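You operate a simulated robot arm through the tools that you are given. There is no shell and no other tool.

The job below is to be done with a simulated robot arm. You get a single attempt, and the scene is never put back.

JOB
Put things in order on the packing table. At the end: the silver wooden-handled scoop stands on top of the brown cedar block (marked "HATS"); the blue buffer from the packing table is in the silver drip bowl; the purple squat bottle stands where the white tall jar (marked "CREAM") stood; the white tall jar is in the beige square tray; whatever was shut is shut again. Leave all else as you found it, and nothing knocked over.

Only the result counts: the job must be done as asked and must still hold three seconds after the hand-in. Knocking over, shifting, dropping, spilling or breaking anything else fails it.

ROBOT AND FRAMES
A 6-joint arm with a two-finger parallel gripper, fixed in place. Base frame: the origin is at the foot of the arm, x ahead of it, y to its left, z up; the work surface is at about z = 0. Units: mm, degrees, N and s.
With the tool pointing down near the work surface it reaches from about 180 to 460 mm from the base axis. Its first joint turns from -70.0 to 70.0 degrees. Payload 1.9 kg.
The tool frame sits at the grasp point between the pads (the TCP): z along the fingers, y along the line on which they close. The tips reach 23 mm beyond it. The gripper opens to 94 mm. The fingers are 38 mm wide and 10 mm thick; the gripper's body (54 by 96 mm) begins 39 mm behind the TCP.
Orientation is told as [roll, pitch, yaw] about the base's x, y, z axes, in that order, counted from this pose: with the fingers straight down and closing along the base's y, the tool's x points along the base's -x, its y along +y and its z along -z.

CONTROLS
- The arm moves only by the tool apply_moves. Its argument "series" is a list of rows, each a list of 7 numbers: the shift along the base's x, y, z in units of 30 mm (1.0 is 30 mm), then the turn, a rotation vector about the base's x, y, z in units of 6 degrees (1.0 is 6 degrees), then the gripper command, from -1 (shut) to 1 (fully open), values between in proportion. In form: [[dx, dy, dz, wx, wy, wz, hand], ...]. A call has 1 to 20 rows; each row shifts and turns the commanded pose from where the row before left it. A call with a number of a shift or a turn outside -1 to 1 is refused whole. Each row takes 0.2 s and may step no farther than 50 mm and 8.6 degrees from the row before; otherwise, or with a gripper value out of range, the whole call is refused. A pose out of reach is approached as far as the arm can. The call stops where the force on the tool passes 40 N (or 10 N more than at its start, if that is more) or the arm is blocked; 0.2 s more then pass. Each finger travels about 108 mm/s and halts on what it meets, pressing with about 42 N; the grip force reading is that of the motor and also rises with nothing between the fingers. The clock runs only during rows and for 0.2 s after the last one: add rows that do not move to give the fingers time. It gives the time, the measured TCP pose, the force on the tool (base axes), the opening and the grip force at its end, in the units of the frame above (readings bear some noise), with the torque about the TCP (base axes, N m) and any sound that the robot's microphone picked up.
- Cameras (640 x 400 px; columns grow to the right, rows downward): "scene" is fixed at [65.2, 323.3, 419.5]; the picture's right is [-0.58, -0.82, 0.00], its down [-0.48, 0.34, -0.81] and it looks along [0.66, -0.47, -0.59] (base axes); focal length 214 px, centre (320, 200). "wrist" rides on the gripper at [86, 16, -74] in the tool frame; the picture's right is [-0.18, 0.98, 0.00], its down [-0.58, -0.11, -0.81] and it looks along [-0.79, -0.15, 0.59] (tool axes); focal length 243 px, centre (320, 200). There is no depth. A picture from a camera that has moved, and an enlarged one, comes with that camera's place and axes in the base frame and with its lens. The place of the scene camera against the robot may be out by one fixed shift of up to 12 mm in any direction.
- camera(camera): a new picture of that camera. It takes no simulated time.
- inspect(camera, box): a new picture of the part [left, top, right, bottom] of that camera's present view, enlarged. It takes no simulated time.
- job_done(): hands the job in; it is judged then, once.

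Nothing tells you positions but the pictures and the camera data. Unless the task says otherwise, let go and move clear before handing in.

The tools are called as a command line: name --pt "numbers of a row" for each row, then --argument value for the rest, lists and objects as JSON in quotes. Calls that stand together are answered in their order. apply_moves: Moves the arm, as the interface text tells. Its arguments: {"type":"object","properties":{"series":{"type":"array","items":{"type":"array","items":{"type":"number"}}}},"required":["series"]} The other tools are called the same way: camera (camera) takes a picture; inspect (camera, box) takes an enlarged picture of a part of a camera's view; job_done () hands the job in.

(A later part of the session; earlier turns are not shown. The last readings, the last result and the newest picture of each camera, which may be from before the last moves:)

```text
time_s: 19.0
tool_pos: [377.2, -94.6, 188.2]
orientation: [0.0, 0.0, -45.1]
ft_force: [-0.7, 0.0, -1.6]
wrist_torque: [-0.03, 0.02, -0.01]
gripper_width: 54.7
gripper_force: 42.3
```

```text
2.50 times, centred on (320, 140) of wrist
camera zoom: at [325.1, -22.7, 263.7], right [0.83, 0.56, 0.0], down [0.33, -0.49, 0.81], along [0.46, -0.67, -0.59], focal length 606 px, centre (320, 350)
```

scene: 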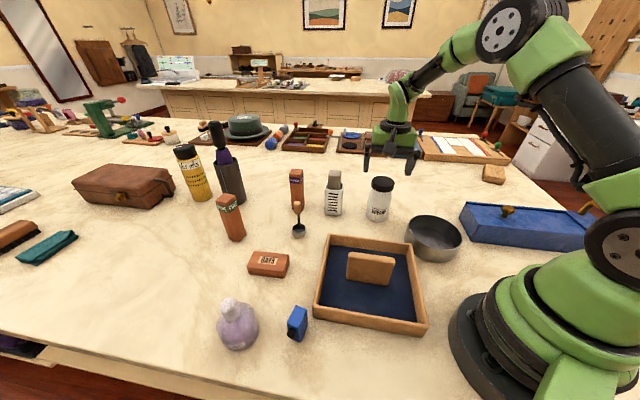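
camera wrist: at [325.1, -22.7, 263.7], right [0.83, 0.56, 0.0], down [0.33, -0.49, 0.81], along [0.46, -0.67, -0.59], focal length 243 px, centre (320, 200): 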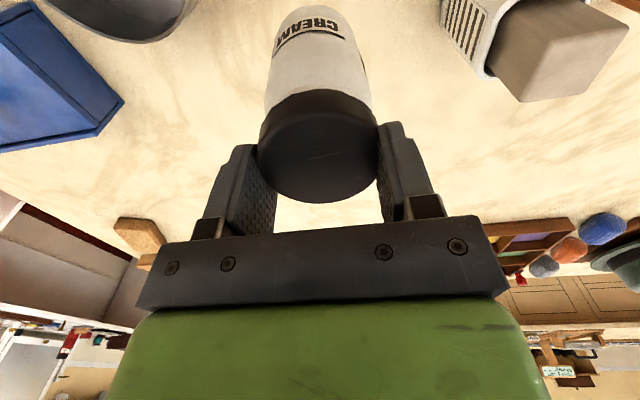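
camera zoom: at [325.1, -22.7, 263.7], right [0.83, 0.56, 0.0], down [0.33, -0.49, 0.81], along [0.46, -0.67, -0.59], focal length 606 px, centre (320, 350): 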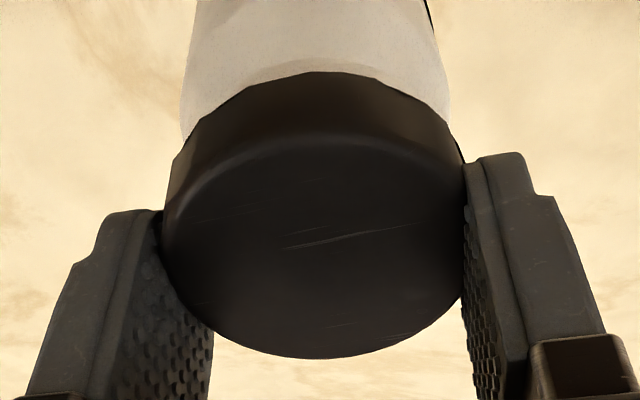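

The grip on the lid is steady now. I'll carry the jar slowly over the right-hand half of the tray.

apply_moves --pt "-0.1 0.15 0 0 0 0 -1" --pt "-0.2 0.3 0 0 0 0 -1" --pt "-0.277 0.4125 0 0 0 0 -1" --pt "-0.277 0.4125 0 0 0 0 -1" --pt "-0.277 0.4125 0 0 0 0 -1" --pt "-0.277 0.4125 0 0 0 0 -1" --pt "-0.277 0.4125 0 0 0 0 -1" --pt "-0.277 0.4125 0 0 0 0 -1" --pt "-0.277 0.4125 0 0 0 0 -1" --pt "-0.277 0.4125 0 0 0 0 -1" --pt "-0.277 0.4125 0 0 0 0 -1" --pt "-0.277 0.4125 0 0 0 0 -1" --pt "-0.2 0.3 0 0 0 0 -1" --pt "-0.05 0.075 0 0 0 0 -1" --pt "0 0 0 0 0 0 -1"

camera --camera "wrist"

inspect --camera "scene" --box '[300, 150, 460, 350]'

```text
time_s: 22.2
tool_pos: [276.3, 54.0, 187.3]
orientation: [0.0, 0.0, -45.0]
ft_force: [0.0, -0.1, -2.8]
wrist_torque: [-0.02, 0.0, -0.01]
gripper_width: 54.3
gripper_force: 42.2
```

```text
taken
camera wrist: at [225.4, 126.0, 263.2], right [0.83, 0.56, 0.0], down [0.33, -0.49, 0.81], along [0.46, -0.67, -0.59], focal length 243 px, centre (320, 200)
```

wrist: 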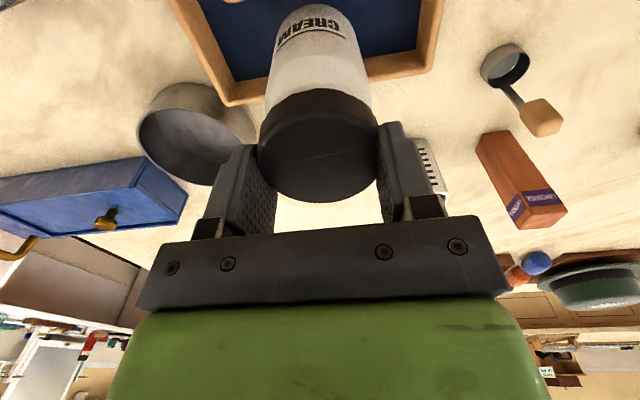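

```text
2.00 times, centred on (380, 250) of scene
camera zoom: at [65.2, 323.3, 419.5], right [-0.58, -0.82, 0.0], down [-0.48, 0.34, -0.81], along [0.66, -0.47, -0.59], focal length 429 px, centre (200, 100)
```

zoom: 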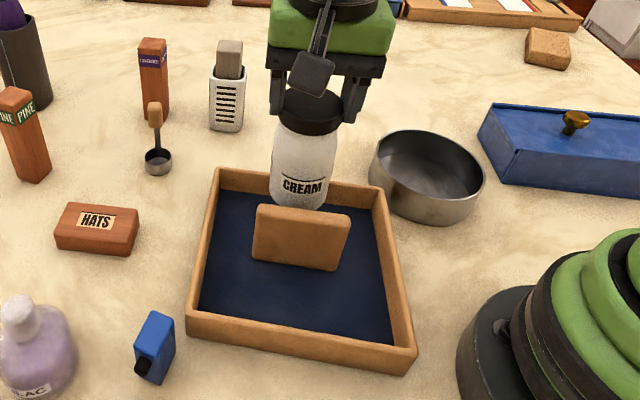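

The jar hangs over the free half with clearance to the slab and wall. I'll lower it most of the way, then feel for the tray floor.

apply_moves --pt "0 0 -0.25 0 0 0 -1" --pt "0 0 -0.4 0 0 0 -1" --pt "0 0 -0.4 0 0 0 -1" --pt "0 0 -0.25 0 0 0 -1" --pt "0 0 -0.1 0 0 0 -1" --pt "0 0 0 0 0 0 -1"

inspect --camera "scene" --box '[310, 190, 450, 330]'

inspect --camera "wrist" --box '[160, 0, 480, 200]'

```text
time_s: 23.6
tool_pos: [276.8, 54.6, 145.0]
orientation: [0.0, 0.0, -44.9]
ft_force: [-0.4, -0.3, -1.7]
wrist_torque: [0.0, 0.03, -0.04]
gripper_width: 54.4
gripper_force: 42.0
```

```text
2.86 times, centred on (380, 260) of scene
camera zoom: at [65.2, 323.3, 419.5], right [-0.58, -0.82, 0.0], down [-0.48, 0.34, -0.81], along [0.66, -0.47, -0.59], focal length 613 px, centre (149, 29)
```

zoom: 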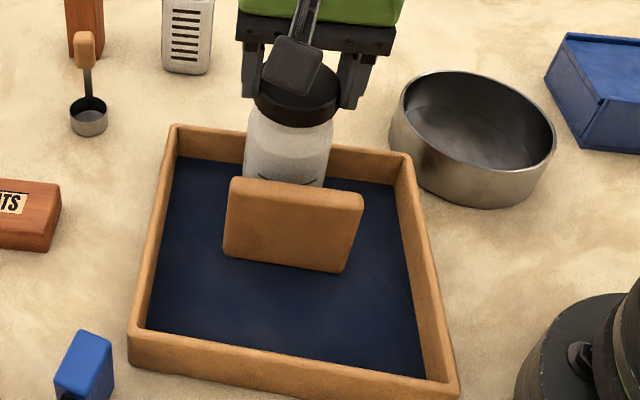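

```text
2.00 times, centred on (320, 100) of wrist
camera zoom: at [225.7, 126.3, 220.6], right [0.83, 0.56, 0.0], down [0.33, -0.49, 0.81], along [0.46, -0.67, -0.59], focal length 485 px, centre (320, 400)
```

zoom: 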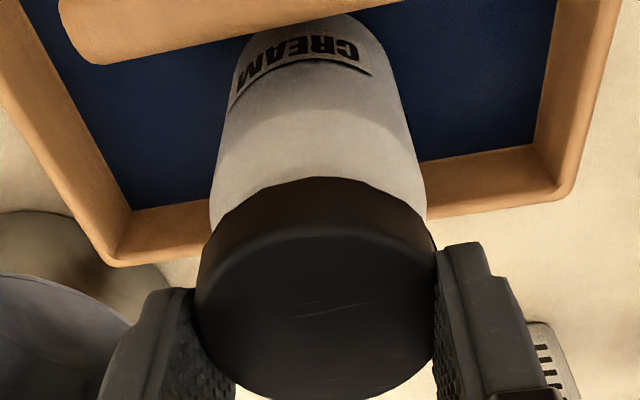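

apply_moves --pt "0 0 -0.1 0 0 0 -1" --pt "0 0 -0.1 0 0 0 -1" --pt "0 0 -0.07 0 0 0 -1" --pt "0 0 0 0 0 0 -1"

```text
time_s: 24.6
tool_pos: [276.7, 54.3, 136.5]
orientation: [0.0, 0.1, -45.1]
ft_force: [0.0, 0.1, -2.1]
wrist_torque: [0.0, 0.0, 0.04]
gripper_width: 54.3
gripper_force: 42.4
```

apply_moves --pt "0 0 -0.07 0 0 0 -1" --pt "0 0 -0.05 0 0 0 -1" --pt "0 0 0 0 0 0 -1"

inspect --camera "wrist" --box '[160, 0, 480, 200]'

```text
time_s: 25.2
tool_pos: [276.8, 54.4, 135.4]
orientation: [0.1, 0.0, -45.1]
ft_force: [-4.0, -2.8, 13.2]
wrist_torque: [-0.02, 0.19, 0.07]
gripper_width: 54.8
gripper_force: 42.2
stopped in row 3: the force on the tool passed its limit at 44 N (the readings are from after the stop); the commanded pose is now the measured one
```

```text
2.00 times, centred on (320, 100) of wrist
camera zoom: at [225.9, 126.1, 210.8], right [0.83, 0.56, 0.0], down [0.33, -0.49, 0.81], along [0.46, -0.67, -0.59], focal length 485 px, centre (320, 400)
```

zoom: 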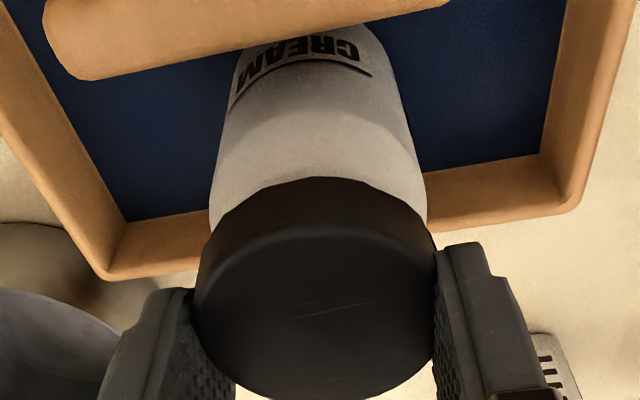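

The jar has touched the tray floor, so I'll release it and rise straight up.

apply_moves --pt "0 0 0.02 0 0 0 0.25" --pt "0 0 0 0 0 0 0.5" --pt "0 0 0 0 0 0 0.7" --pt "0 0 0 0 0 0 0.7"

inspect --camera "scene" --box '[310, 190, 450, 330]'

```text
time_s: 26.2
tool_pos: [277.0, 54.7, 134.4]
orientation: [0.0, 0.0, -45.1]
ft_force: [0.3, -0.2, 0.2]
wrist_torque: [-0.03, 0.01, 0.02]
gripper_width: 79.7
gripper_force: 0.1
```

```text
2.86 times, centred on (380, 260) of scene
camera zoom: at [65.2, 323.3, 419.5], right [-0.58, -0.82, 0.0], down [-0.48, 0.34, -0.81], along [0.66, -0.47, -0.59], focal length 613 px, centre (149, 29)
```

zoom: 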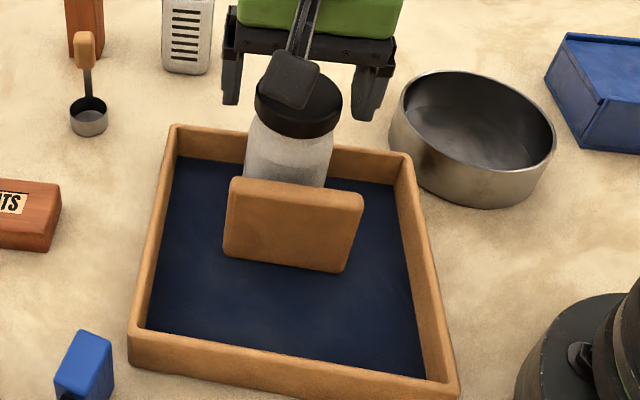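

The jar stands upright in the tray. I'll rise clear and move to view the purple bottle.

apply_moves --pt "0 0 0.3 0 0 0 0.8" --pt "0 0 0.8 0 0 0 1" --pt "0 0 0.9 0 0 0 1" --pt "0 0 0.9 0 0 0 1" --pt "0 0 0.6 0 0 0 1" --pt "0 0 0 0 0 0 1"

apply_moves --pt "-0.0826 0.325 -0.07 0 0 0.965 1" --pt "-0.0826 0.325 -0.07 0 0 0.965 1" --pt "-0.0826 0.325 -0.07 0 0 0.965 1" --pt "-0.0826 0.325 -0.07 0 0 0.965 1" --pt "-0.0826 0.325 -0.07 0 0 0.965 1" --pt "-0.0826 0.325 -0.07 0 0 0.965 1" --pt "-0.0826 0.325 -0.07 0 0 0.965 1" --pt "-0.0826 0.325 -0.07 0 0 0.965 1" --pt "-0.0826 0.325 -0.07 0 0 0.965 1" --pt "-0.0826 0.325 -0.07 0 0 0.965 1" --pt "-0.0826 0.325 -0.07 0 0 0.965 1" --pt "-0.0826 0.325 -0.07 0 0 0.965 1" --pt "-0.0826 0.325 -0.07 0 0 0.965 1" --pt "-0.0826 0.325 -0.07 0 0 0.965 1" --pt "-0.0826 0.325 -0.07 0 0 0.965 1" --pt "-0.0826 0.325 -0.07 0 0 0.965 1" --pt "-0.0826 0.325 -0.07 0 0 0.965 1" --pt "-0.0826 0.325 -0.07 0 0 0.965 1" --pt "-0.0826 0.325 -0.07 0 0 0.965 1" --pt "0 0 0 0 0 0 1"

camera --camera "wrist"

inspect --camera "wrist" --box '[220, 80, 460, 230]'

camera --camera "scene"

```text
time_s: 27.6
tool_pos: [277.0, 53.8, 239.5]
orientation: [0.0, 0.0, -45.1]
ft_force: [0.0, -0.6, -0.2]
wrist_torque: [0.01, -0.04, 0.03]
gripper_width: 93.9
gripper_force: 0.0
```

```text
time_s: 31.9
tool_pos: [229.8, 240.9, 200.8]
orientation: [0.1, 0.0, 65.0]
ft_force: [0.3, 0.0, -0.8]
wrist_torque: [0.0, 0.0, 0.04]
gripper_width: 93.9
gripper_force: 0.0
```

```text
taken
camera wrist: at [176.6, 168.3, 275.6], right [-0.81, 0.58, 0.0], down [0.35, 0.48, 0.81], along [0.47, 0.66, -0.59], focal length 243 px, centre (320, 200)
```

wrist: 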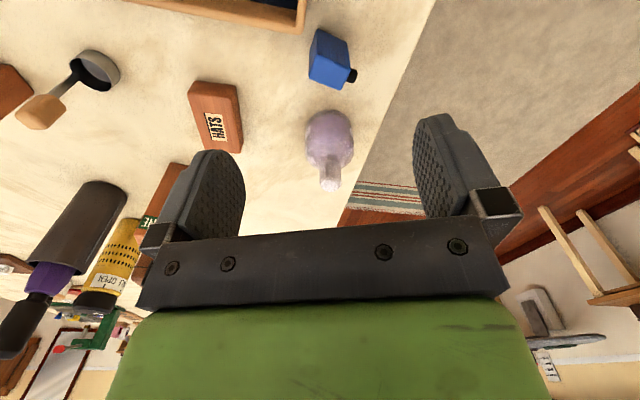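

```text
2.67 times, centred on (340, 155) of wrist
camera zoom: at [176.6, 168.3, 275.6], right [-0.81, 0.58, 0.0], down [0.35, 0.48, 0.81], along [0.47, 0.66, -0.59], focal length 647 px, centre (267, 320)
```

zoom: 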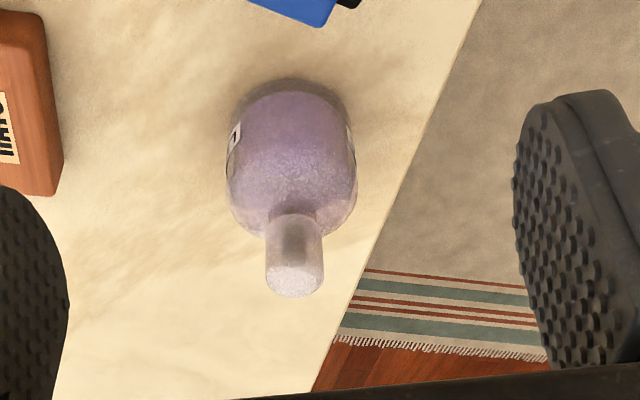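

```text
taken
```

scene: 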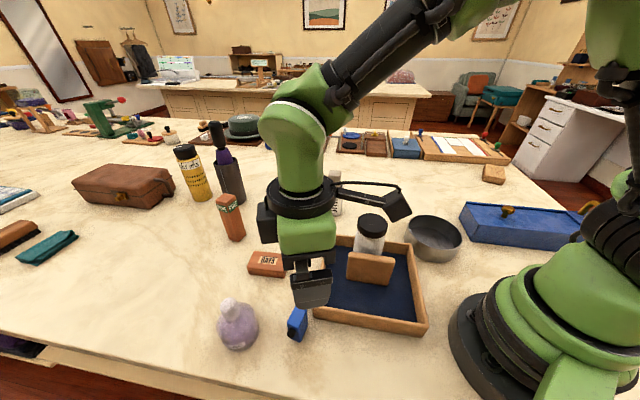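

The purple bottle is centred near (290.5,349), with its stopper at about z 70–97 and 25 mm wide. I'll move above it and check reach and alignment.

apply_moves --pt "0.349 0.602 -0.15 0 0 0 1" --pt "0.349 0.602 -0.3 0 0 0 1" --pt "0.349 0.602 -0.3 0 0 0 1" --pt "0.349 0.602 -0.3 0 0 0 1" --pt "0.349 0.602 -0.3 0 0 0 1" --pt "0.349 0.602 -0.3 0 0 0 1" --pt "0 0 0 0 0 0 1" --pt "0 0 0 0 0 0 1"

camera --camera "wrist"

inspect --camera "wrist" --box '[240, 40, 420, 190]'

inspect --camera "scene" --box '[160, 220, 320, 380]'

```text
time_s: 33.6
tool_pos: [291.3, 348.8, 150.0]
orientation: [0.2, 0.0, 64.9]
ft_force: [0.6, -0.2, 0.3]
wrist_torque: [0.0, 0.02, -0.02]
gripper_width: 93.6
gripper_force: 0.0
```

```text
taken
camera wrist: at [239.0, 276.3, 226.2], right [-0.81, 0.58, 0.0], down [0.35, 0.48, 0.81], along [0.47, 0.66, -0.59], focal length 243 px, centre (320, 200)
```

wrist: 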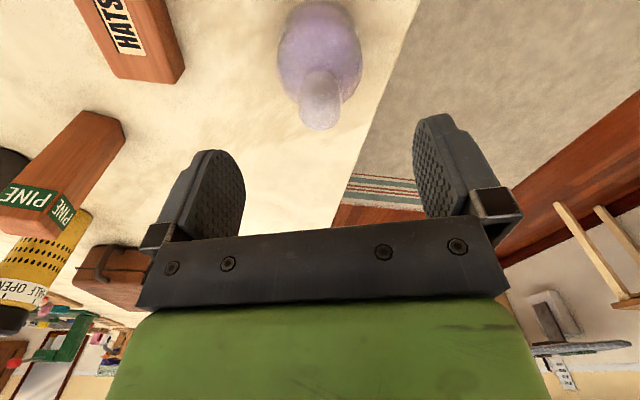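

```text
2.67 times, centred on (330, 115) of wrist
camera zoom: at [239.0, 276.3, 226.2], right [-0.81, 0.58, 0.0], down [0.35, 0.48, 0.81], along [0.47, 0.66, -0.59], focal length 647 px, centre (293, 427)
```

zoom: 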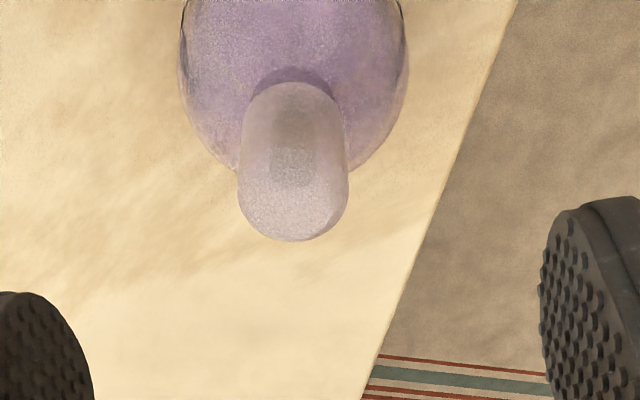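

```text
2.50 times, centred on (240, 300) of scene
camera zoom: at [65.2, 323.3, 419.5], right [-0.58, -0.82, 0.0], down [-0.48, 0.34, -0.81], along [0.66, -0.47, -0.59], focal length 536 px, centre (520, -50)
```

zoom: 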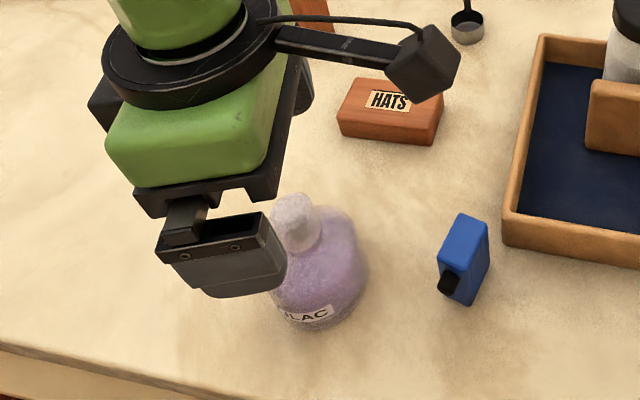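

Alignment over the stopper is within about 1 mm. I'll descend so the fingertips end just above the bottle's shoulder.

apply_moves --pt "0.03 0.0 -0.46 0 0 0 1" --pt "0 0 -0.46 0 0 0 0.6" --pt "0 0 -0.46 0 0 0 0.3" --pt "0 0 -0.46 0 0 0 0" --pt "0 0 0 0 0 0 0"

inspect --camera "wrist" --box '[200, 60, 440, 210]'

inspect --camera "scene" --box '[190, 270, 290, 370]'

```text
time_s: 34.9
tool_pos: [293.3, 348.2, 95.4]
orientation: [0.1, 0.0, 64.8]
ft_force: [-0.4, -0.5, -0.5]
wrist_torque: [0.04, 0.02, -0.01]
gripper_width: 47.3
gripper_force: 0.1
```

```text
2.67 times, centred on (320, 135) of wrist
camera zoom: at [240.4, 276.7, 171.7], right [-0.81, 0.58, 0.0], down [0.35, 0.48, 0.81], along [0.47, 0.66, -0.59], focal length 647 px, centre (320, 373)
```

zoom: 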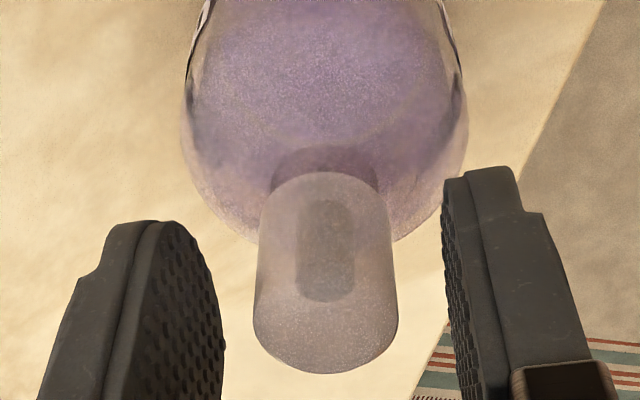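

```text
4.00 times, centred on (240, 320) of scene
camera zoom: at [65.2, 323.3, 419.5], right [-0.58, -0.82, 0.0], down [-0.48, 0.34, -0.81], along [0.66, -0.47, -0.59], focal length 858 px, centre (640, -280)
```

zoom: 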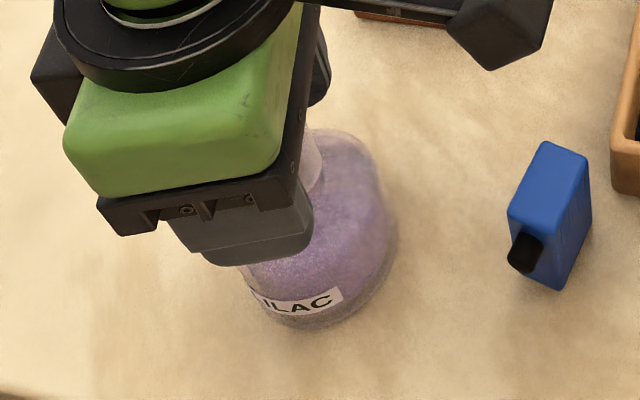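

apply_moves --pt "0 0 0 0 0 0 -0.3" --pt "0 0 0 0 0 0 -0.45" --pt "0 0 0 0 0 0 -0.6" --pt "0 0 0 0 0 0 -1" --pt "0 0 0 0 0 0 -1"

inspect --camera "wrist" --box '[200, 60, 440, 210]'

```text
time_s: 36.0
tool_pos: [292.3, 349.7, 96.2]
orientation: [0.2, 0.0, 64.9]
ft_force: [0.0, 0.2, 0.0]
wrist_torque: [-0.01, -0.01, 0.01]
gripper_width: 23.2
gripper_force: 41.4
heard: snap
```

```text
2.67 times, centred on (320, 135) of wrist
camera zoom: at [240.5, 276.7, 171.9], right [-0.81, 0.58, 0.0], down [0.35, 0.48, 0.81], along [0.47, 0.66, -0.59], focal length 647 px, centre (320, 373)
```

zoom: 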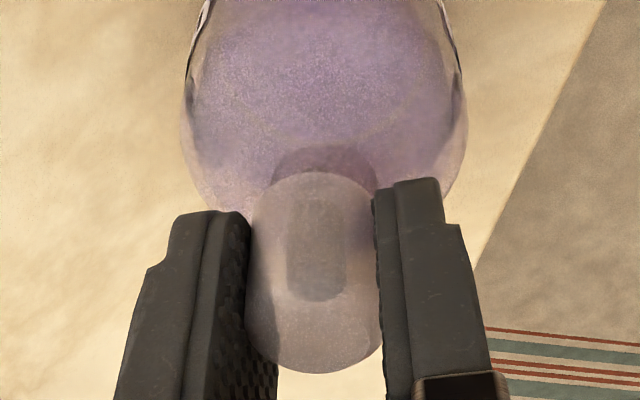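

A snap was heard as the fingers closed on the stopper. I'll inspect closely before doing anything else.

inspect --camera "wrist" --box '[270, 110, 370, 210]'

inspect --camera "scene" --box '[205, 285, 275, 355]'

camera --camera "scene"

```text
4.00 times, centred on (320, 160) of wrist
camera zoom: at [240.5, 276.7, 171.9], right [-0.81, 0.58, 0.0], down [0.35, 0.48, 0.81], along [0.47, 0.66, -0.59], focal length 970 px, centre (320, 360)
```

zoom: 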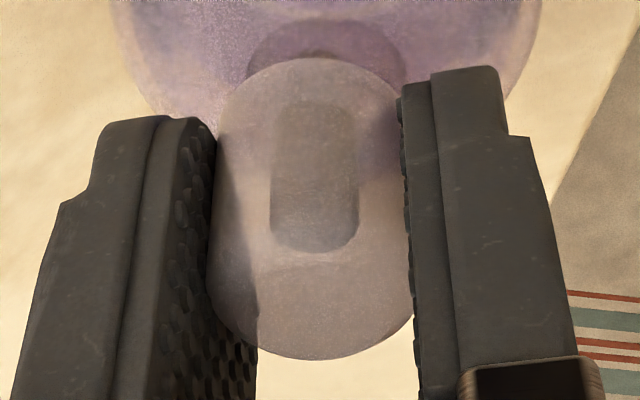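

```text
5.71 times, centred on (240, 320) of scene
camera zoom: at [65.2, 323.3, 419.5], right [-0.58, -0.82, 0.0], down [-0.48, 0.34, -0.81], along [0.66, -0.47, -0.59], focal length 1226 px, centre (777, -486)
```

zoom: 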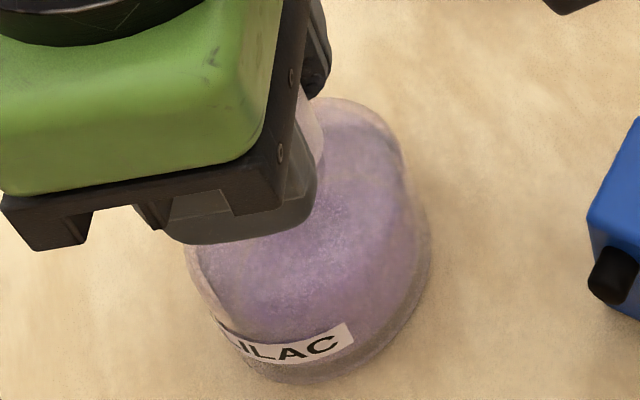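

```text
taken
```

scene: 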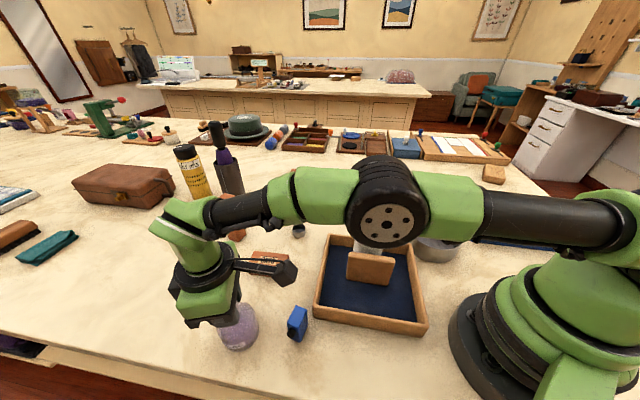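

Nothing visibly changed. I'll lift only about 3 mm to see whether the whole bottle rises.

apply_moves --pt "0 0 0.05 0 0 0 -1" --pt "0 0 0.1 0 0 0 -1" --pt "0 0 0 0 0 0 -1"

inspect --camera "wrist" --box '[200, 60, 440, 210]'

inspect --camera "scene" --box '[205, 285, 275, 355]'

```text
time_s: 36.9
tool_pos: [292.6, 347.8, 98.8]
orientation: [0.1, -0.1, 64.9]
ft_force: [-1.0, 0.1, 0.4]
wrist_torque: [0.03, 0.02, 0.03]
gripper_width: 23.4
gripper_force: 41.6
```

```text
2.67 times, centred on (320, 135) of wrist
camera zoom: at [240.7, 275.8, 176.3], right [-0.81, 0.58, 0.0], down [0.35, 0.48, 0.81], along [0.47, 0.66, -0.59], focal length 647 px, centre (320, 373)
```

zoom: 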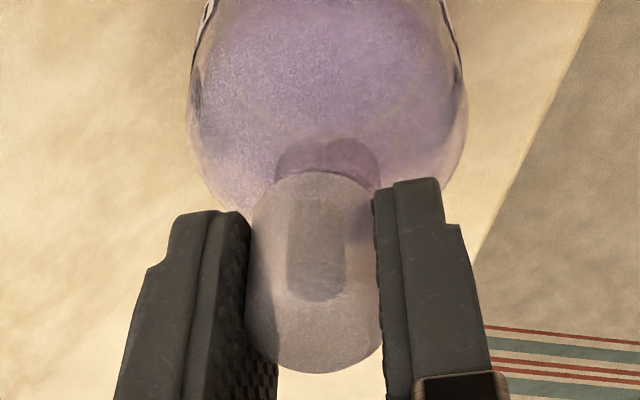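

```text
5.71 times, centred on (240, 320) of scene
camera zoom: at [65.2, 323.3, 419.5], right [-0.58, -0.82, 0.0], down [-0.48, 0.34, -0.81], along [0.66, -0.47, -0.59], focal length 1226 px, centre (777, -486)
```

zoom: 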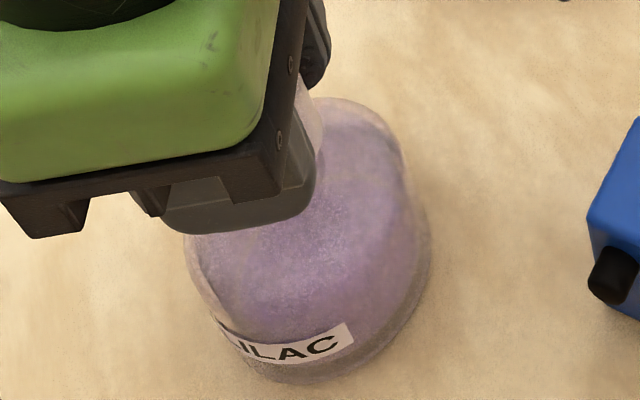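

The body stayed put and only the stopper rose, so it is a separate plug. I'll lower it back to exactly where it was and press it lightly home.

apply_moves --pt "0 0 -0.06 0 0 0 -1" --pt "0 0 -0.06 0 0 0 -1" --pt "0 0 -0.03 0 0 0 -1" --pt "0 0 0 0 0 0 -1"

inspect --camera "wrist" --box '[200, 60, 440, 210]'

inspect --camera "scene" --box '[205, 285, 275, 355]'

```text
time_s: 37.9
tool_pos: [293.5, 348.7, 96.1]
orientation: [0.1, -0.1, 64.9]
ft_force: [-1.8, -1.0, 5.6]
wrist_torque: [-0.04, 0.04, -0.01]
gripper_width: 23.0
gripper_force: 42.5
```

```text
2.67 times, centred on (320, 135) of wrist
camera zoom: at [240.8, 276.3, 171.6], right [-0.81, 0.58, 0.0], down [0.35, 0.48, 0.81], along [0.47, 0.66, -0.59], focal length 647 px, centre (320, 373)
```

zoom: 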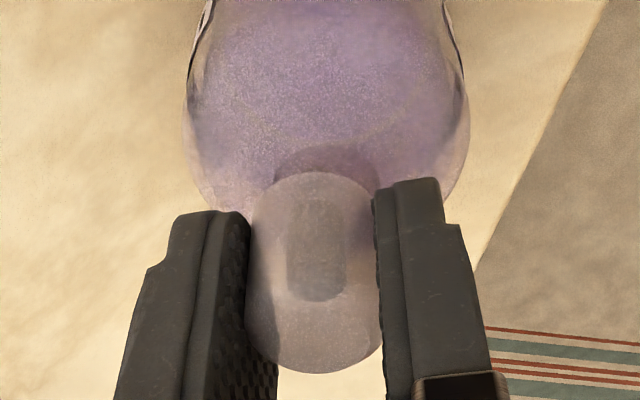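

```text
5.71 times, centred on (240, 320) of scene
camera zoom: at [65.1, 323.3, 419.5], right [-0.58, -0.82, 0.0], down [-0.48, 0.34, -0.81], along [0.66, -0.47, -0.59], focal length 1226 px, centre (777, -486)
```

zoom: 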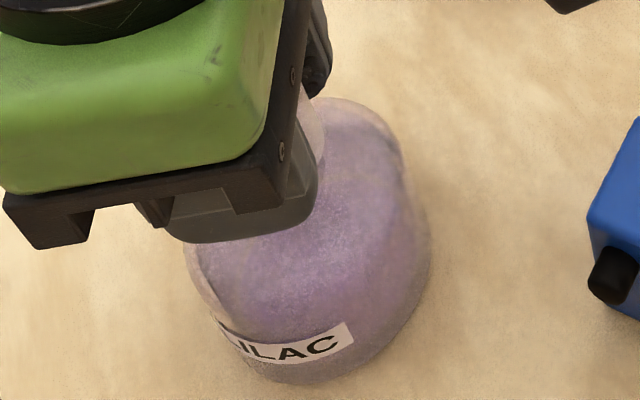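

The plug is back at its original height with light contact. I'll press a little more in case it needs seating, watching the force.

apply_moves --pt "0 0 -0.03 0 0 0 -1" --pt "0 0 -0.03 0 0 0 -1" --pt "0 0 0 0 0 0 -1"

inspect --camera "wrist" --box '[200, 60, 440, 210]'

```text
time_s: 38.6
tool_pos: [294.9, 348.7, 96.4]
orientation: [0.0, -0.2, 64.8]
ft_force: [-2.7, -3.8, 30.4]
wrist_torque: [-0.19, 0.34, 0.02]
gripper_width: 23.3
gripper_force: 42.1
```

```text
2.67 times, centred on (320, 135) of wrist
camera zoom: at [241.2, 276.6, 170.8], right [-0.81, 0.58, 0.0], down [0.34, 0.48, 0.81], along [0.47, 0.66, -0.59], focal length 647 px, centre (320, 373)
```

zoom: 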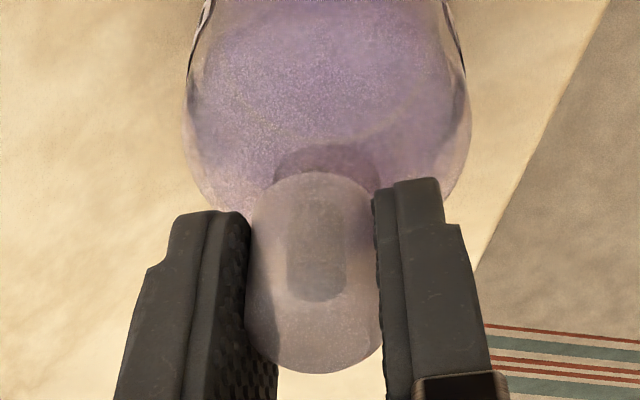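

It holds firmly at 30 N, so the plug is seated. I'll relax the force, let go of the stopper gently and rise; the bottle must be carried by its body instead.

apply_moves --pt "0 0 0.04 0 0 0 -1" --pt "0 0 0.03 0 0 0 -1" --pt "0 0 0 0 0 0 -1"

apply_moves --pt "0 0 0 0 0 0 -0.4" --pt "0 0 0 0 0 0 -0.2" --pt "0 0 0 0 0 0 0.1" --pt "0 0 0 0 0 0 0.2"

inspect --camera "wrist" --box '[200, 60, 440, 210]'

```text
time_s: 39.5
tool_pos: [293.2, 347.9, 96.3]
orientation: [0.1, 0.1, 64.9]
ft_force: [2.4, 3.2, 8.3]
wrist_torque: [0.03, -0.07, 0.03]
gripper_width: 23.0
gripper_force: 42.0
```

```text
time_s: 40.5
tool_pos: [293.0, 348.5, 96.7]
orientation: [0.1, 0.1, 64.9]
ft_force: [0.6, -0.5, 0.0]
wrist_torque: [-0.02, 0.03, 0.0]
gripper_width: 56.6
gripper_force: 0.1
```

```text
2.67 times, centred on (320, 135) of wrist
camera zoom: at [240.7, 276.2, 172.2], right [-0.81, 0.58, 0.0], down [0.35, 0.48, 0.81], along [0.47, 0.66, -0.59], focal length 647 px, centre (320, 373)
```

zoom: 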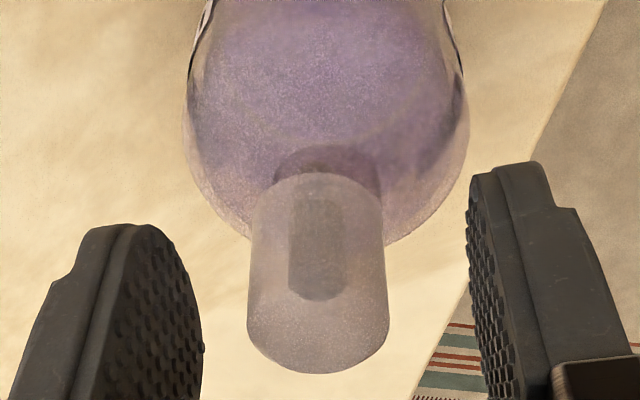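

inspect --camera "wrist" --box '[280, 100, 360, 210]'

inspect --camera "scene" --box '[205, 285, 275, 355]'

```text
3.64 times, centred on (320, 155) of wrist
camera zoom: at [240.7, 276.2, 172.2], right [-0.81, 0.58, 0.0], down [0.35, 0.48, 0.81], along [0.47, 0.66, -0.59], focal length 882 px, centre (320, 364)
```

zoom: 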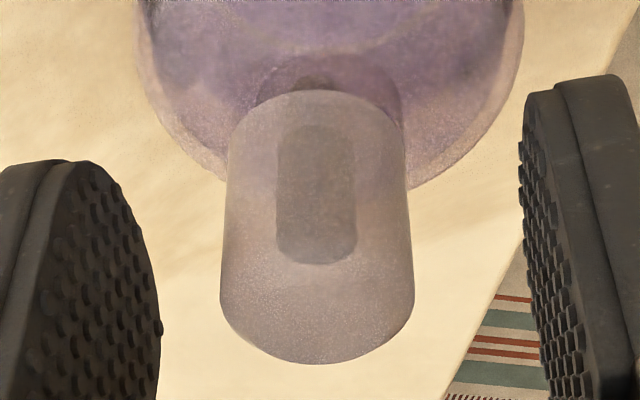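

```text
5.71 times, centred on (240, 320) of scene
camera zoom: at [65.2, 323.3, 419.5], right [-0.58, -0.82, 0.0], down [-0.48, 0.34, -0.81], along [0.66, -0.47, -0.59], focal length 1226 px, centre (777, -486)
```

zoom: 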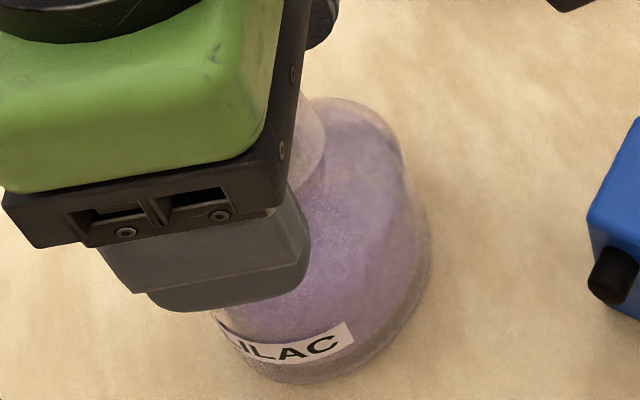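

apply_moves --pt "0 0 0.3 0 0 0 0.4" --pt "0 0 0.6 0 0 0 0.6" --pt "0 0 0.9 0 0 0 1" --pt "0 0 0.9 0 0 0 1" --pt "0 -0.5 0.9 0 0 0 1" --pt "-0.3 -0.9 0 0 0 0 1" --pt "-0.3 -0.9 0 0 0 0 1" --pt "-0.3 -0.9 0 0 0 0 1" --pt "0 0 0 0 0 0 1"

inspect --camera "scene" --box '[200, 285, 280, 360]'

camera --camera "wrist"

inspect --camera "wrist" --box '[260, 90, 400, 190]'

```text
time_s: 42.5
tool_pos: [267.8, 251.9, 204.3]
orientation: [0.1, -0.2, 65.0]
ft_force: [0.5, -0.3, -0.5]
wrist_torque: [0.0, 0.0, 0.01]
gripper_width: 94.0
gripper_force: 0.0
```

```text
5.33 times, centred on (240, 322) of scene
camera zoom: at [65.1, 323.3, 419.5], right [-0.58, -0.82, 0.0], down [-0.48, 0.34, -0.81], along [0.66, -0.47, -0.59], focal length 1144 px, centre (747, -453)
```

zoom: 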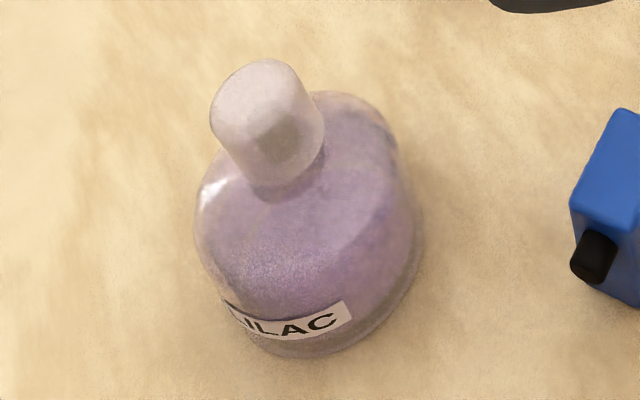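

```text
taken
camera wrist: at [214.9, 179.9, 278.9], right [-0.81, 0.58, 0.0], down [0.35, 0.48, 0.81], along [0.47, 0.66, -0.59], focal length 243 px, centre (320, 200)
```

wrist: 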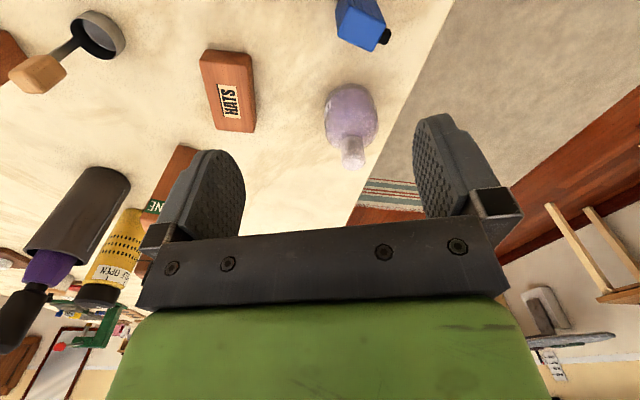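

```text
4.00 times, centred on (330, 140) of wrist
camera zoom: at [214.9, 179.9, 278.9], right [-0.81, 0.58, 0.0], down [0.35, 0.48, 0.81], along [0.47, 0.66, -0.59], focal length 970 px, centre (280, 440)
```

zoom: 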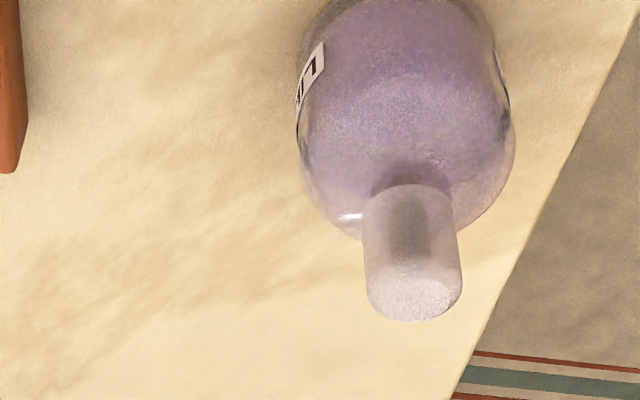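

To compare the stopper with its original seating, I'll return to the exact vantage I used before.

apply_moves --pt "-0.42 -0.12 -0.04 0 0 0 1" --pt "-0.42 -0.12 -0.04 0 0 0 1" --pt "-0.42 -0.12 -0.04 0 0 0 1" --pt "0 0 0 0 0 0 1" --pt "0 0 0 0 0 0 1"

inspect --camera "wrist" --box '[220, 80, 460, 230]'

inspect --camera "scene" --box '[220, 290, 250, 320]'

```text
time_s: 43.6
tool_pos: [229.1, 242.5, 200.2]
orientation: [0.0, 0.0, 65.0]
ft_force: [-0.4, -0.7, 0.4]
wrist_torque: [-0.04, 0.02, 0.0]
gripper_width: 94.0
gripper_force: 0.1
```

```text
2.67 times, centred on (340, 155) of wrist
camera zoom: at [176.2, 169.9, 275.9], right [-0.81, 0.58, 0.0], down [0.35, 0.48, 0.81], along [0.47, 0.66, -0.59], focal length 647 px, centre (267, 320)
```

zoom: 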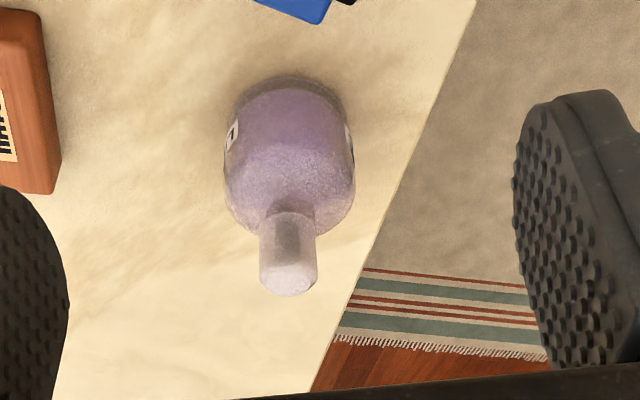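

```text
13.33 times, centred on (235, 305) of scene
camera zoom: at [65.1, 323.3, 419.5], right [-0.58, -0.82, 0.0], down [-0.48, 0.34, -0.81], along [0.66, -0.47, -0.59], focal length 2860 px, centre (1453, -1200)
```

zoom: 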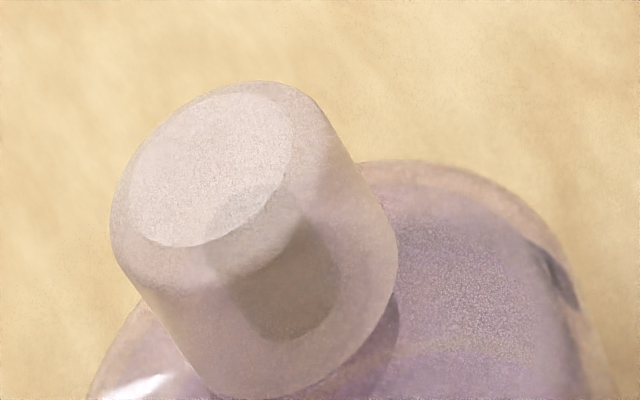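

The stopper sits at its old height, shifted barely 2 mm sideways. I'll leave it and take the bottle by its body with a tilted gripper, so first I'll turn the hand.

apply_moves --pt "0 0 0 0 0 -1 1" --pt "0 0 0 0 0 -1 1" --pt "0 0 0 0 0 -1 1" --pt "0 0 0 0 0 -1 1" --pt "0 0 0 0 0 -1 1" --pt "0 0 0 0 0 -1 1" --pt "0 0 0 0 0 -1 1" --pt "0 0 0 0 0 -1 1" --pt "0 0 0 0 0 -1 1" --pt "0 0 0 0 0 -1 1" --pt "0 0 0 0 0 -1 1" --pt "0 0 0 0 0 -1 1" --pt "0 0 0 0 0 -1 1" --pt "0 0 0 0 0 -1 1" --pt "0 0 0 0 0 -1 1" --pt "0 0 0 0 0 -1 1" --pt "0 0 0 0 0 -1 1" --pt "0 0 0 0 0 -1 1" --pt "0 0 0 0 0 -1 1" --pt "0 0 0 0 0 -1 1"

apply_moves --pt "0.3 0 0.2 0 0 -0.833 1" --pt "0.3 0 0.2 0 0 -0.833 1" --pt "0.3 0 0.2 0 0 -0.833 1" --pt "0.3 0 0.2 0 0 -0.833 1" --pt "0 0 0 0 0 0 1" --pt "0 0 0 0 0 0 1"

camera --camera "wrist"

camera --camera "scene"

```text
time_s: 47.9
tool_pos: [229.6, 242.5, 201.1]
orientation: [0.1, -0.1, -55.2]
ft_force: [1.2, 0.3, 0.0]
wrist_torque: [0.01, 0.01, -0.01]
gripper_width: 94.1
gripper_force: 0.1
```

```text
time_s: 49.2
tool_pos: [264.4, 244.3, 225.5]
orientation: [0.1, 0.0, -75.1]
ft_force: [0.5, 0.2, 0.2]
wrist_torque: [0.01, 0.0, -0.03]
gripper_width: 94.1
gripper_force: 0.0
```

```text
taken
camera wrist: at [256.4, 329.6, 300.9], right [1.0, 0.07, 0.0], down [0.04, -0.59, 0.81], along [0.06, -0.8, -0.59], focal length 243 px, centre (320, 200)
```

wrist: 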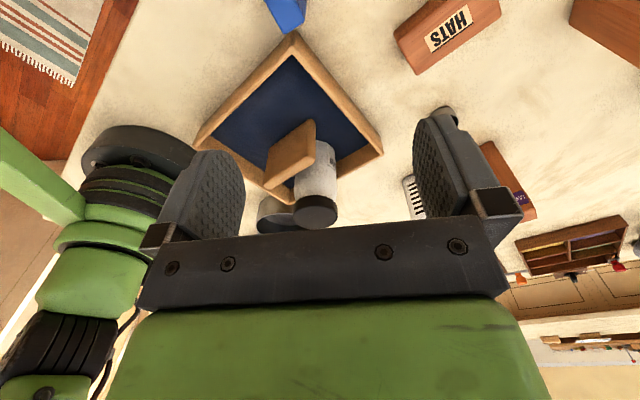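

```text
taken
```

scene: 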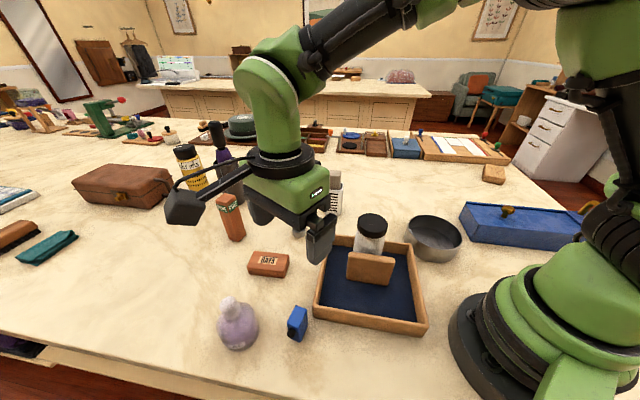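

apply_moves --pt "0.15 0.075 -0.14 0.9056 0.2426 0 1" --pt "0.15 0.075 -0.14 0.9056 0.2426 0 1" --pt "0.15 0.075 -0.14 0.9056 0.2426 0 1" --pt "0.15 0.075 -0.14 0.9056 0.2426 0 1" --pt "0.15 0.075 -0.14 0.9056 0.2426 0 1" --pt "0.15 0.075 -0.14 0.9056 0.2426 0 1" --pt "0.15 0.075 -0.14 0.9056 0.2426 0 1" --pt "0.15 0.075 -0.14 0.9056 0.2426 0 1" --pt "0 0 0 0 0 0 1" --pt "0 0 0 0 0 0 1"

camera --camera "wrist"

camera --camera "scene"

```text
time_s: 51.5
tool_pos: [302.3, 259.9, 189.9]
orientation: [0.1, 45.0, -75.0]
ft_force: [-0.3, -0.3, 0.1]
wrist_torque: [0.0, 0.0, -0.02]
gripper_width: 94.0
gripper_force: 0.1
```

```text
taken
camera wrist: at [313.3, 271.8, 305.9], right [0.98, 0.13, -0.13], down [0.15, -0.98, 0.16], along [-0.11, -0.18, -0.98], focal length 243 px, centre (320, 200)
```

wrist: 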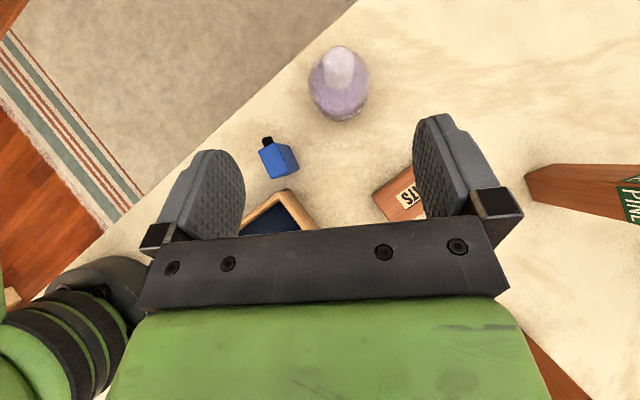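

```text
taken
```

scene: 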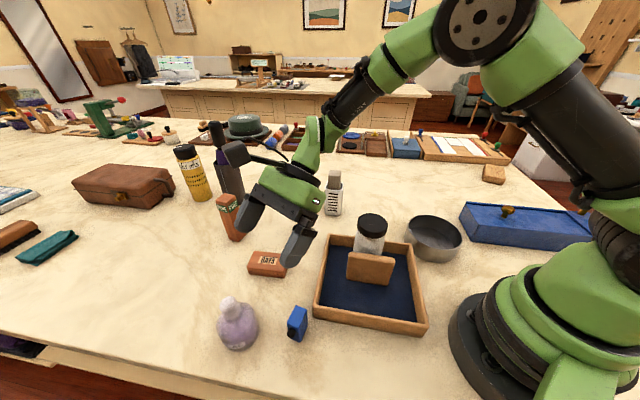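

inspect --camera "wrist" --box '[280, 20, 400, 140]'

```text
3.33 times, centred on (340, 80) of wrist
camera zoom: at [313.3, 271.8, 305.9], right [0.98, 0.13, -0.13], down [0.15, -0.98, 0.16], along [-0.11, -0.18, -0.98], focal length 809 px, centre (253, 600)
```

zoom: 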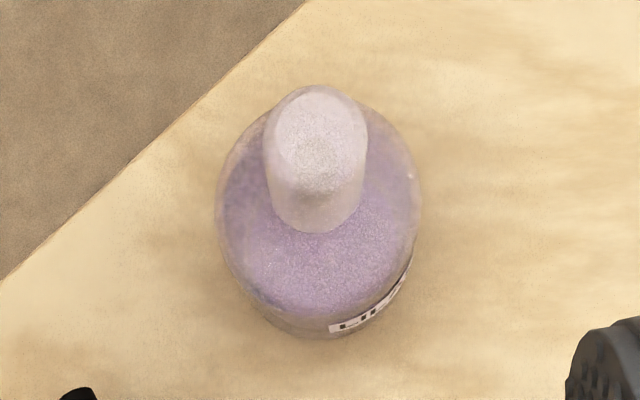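

The bottle axis is at about (291,349). I'll move to the pre-approach point and then advance along the finger direction, checking partway.

apply_moves --pt "0.1 0.1 -0.55 0 0 0 1" --pt "0.1 0.1 -0.55 0 0 0 1" --pt "0.1 0.1 -0.55 0 0 0 1" --pt "0.05 0.04 -0.55 0 0 0 1" --pt "0.04 0.03 -0.556 0 0 0 1" --pt "0 0 0 0 0 0 1"

camera --camera "wrist"

inspect --camera "scene" --box '[180, 200, 340, 360]'

```text
time_s: 52.9
tool_pos: [312.4, 270.6, 108.5]
orientation: [0.0, 44.9, -75.1]
ft_force: [0.8, -0.3, 0.3]
wrist_torque: [-0.01, 0.01, 0.0]
gripper_width: 93.9
gripper_force: 0.1
```

```text
taken
camera wrist: at [324.4, 282.2, 224.5], right [0.98, 0.13, -0.13], down [0.15, -0.98, 0.16], along [-0.11, -0.18, -0.98], focal length 243 px, centre (320, 200)
```

wrist: 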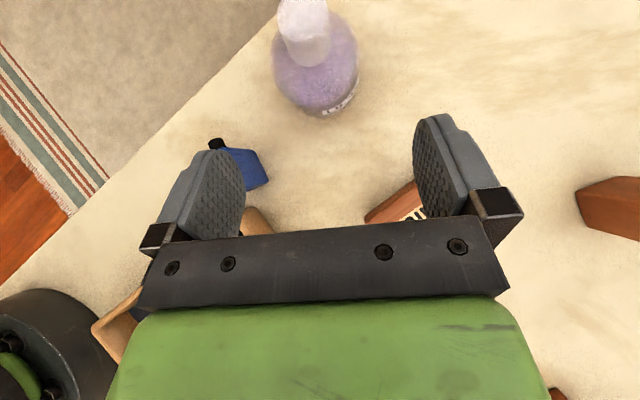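

```text
2.50 times, centred on (260, 280) of scene
camera zoom: at [65.2, 323.3, 419.5], right [-0.58, -0.82, 0.0], down [-0.48, 0.34, -0.81], along [0.66, -0.47, -0.59], focal length 536 px, centre (470, 0)
```

zoom: 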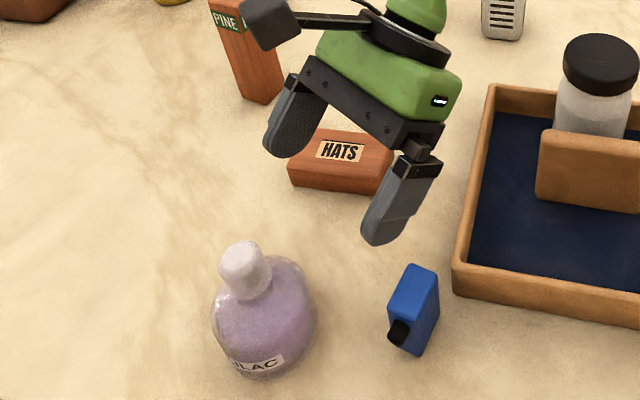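

apply_moves --pt "-0.122 0.455 -0.471 0 0 0 1" --pt "-0.122 0.455 -0.471 0 0 0 1" --pt "-0.122 0.455 -0.471 0 0 0 1" --pt "0 0 0 0 0 0 1"

camera --camera "wrist"

inspect --camera "scene" --box '[180, 220, 320, 370]'

```text
time_s: 53.9
tool_pos: [301.2, 311.8, 66.2]
orientation: [0.1, 44.9, -75.1]
ft_force: [-0.8, 0.3, 0.5]
wrist_torque: [0.01, -0.01, -0.02]
gripper_width: 94.2
gripper_force: 0.1
```

```text
taken
camera wrist: at [313.8, 323.5, 181.5], right [0.98, 0.13, -0.13], down [0.15, -0.98, 0.16], along [-0.11, -0.18, -0.98], focal length 243 px, centre (320, 200)
```

wrist: 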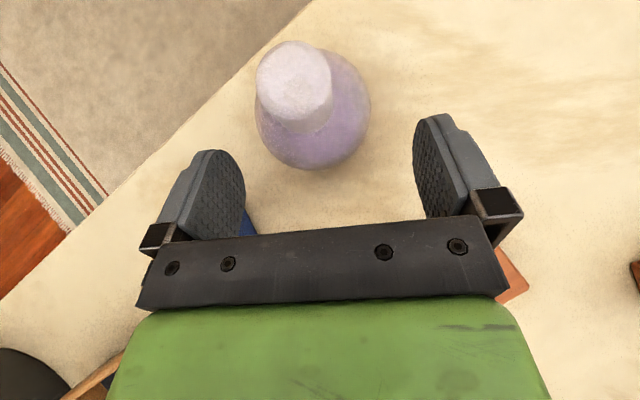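

```text
2.67 times, centred on (250, 295) of scene
camera zoom: at [65.1, 323.3, 419.5], right [-0.58, -0.82, 0.0], down [-0.48, 0.34, -0.81], along [0.66, -0.47, -0.59], focal length 572 px, centre (507, -53)
```

zoom: 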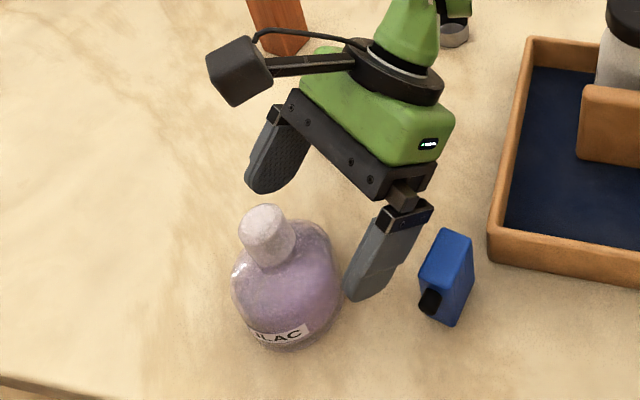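

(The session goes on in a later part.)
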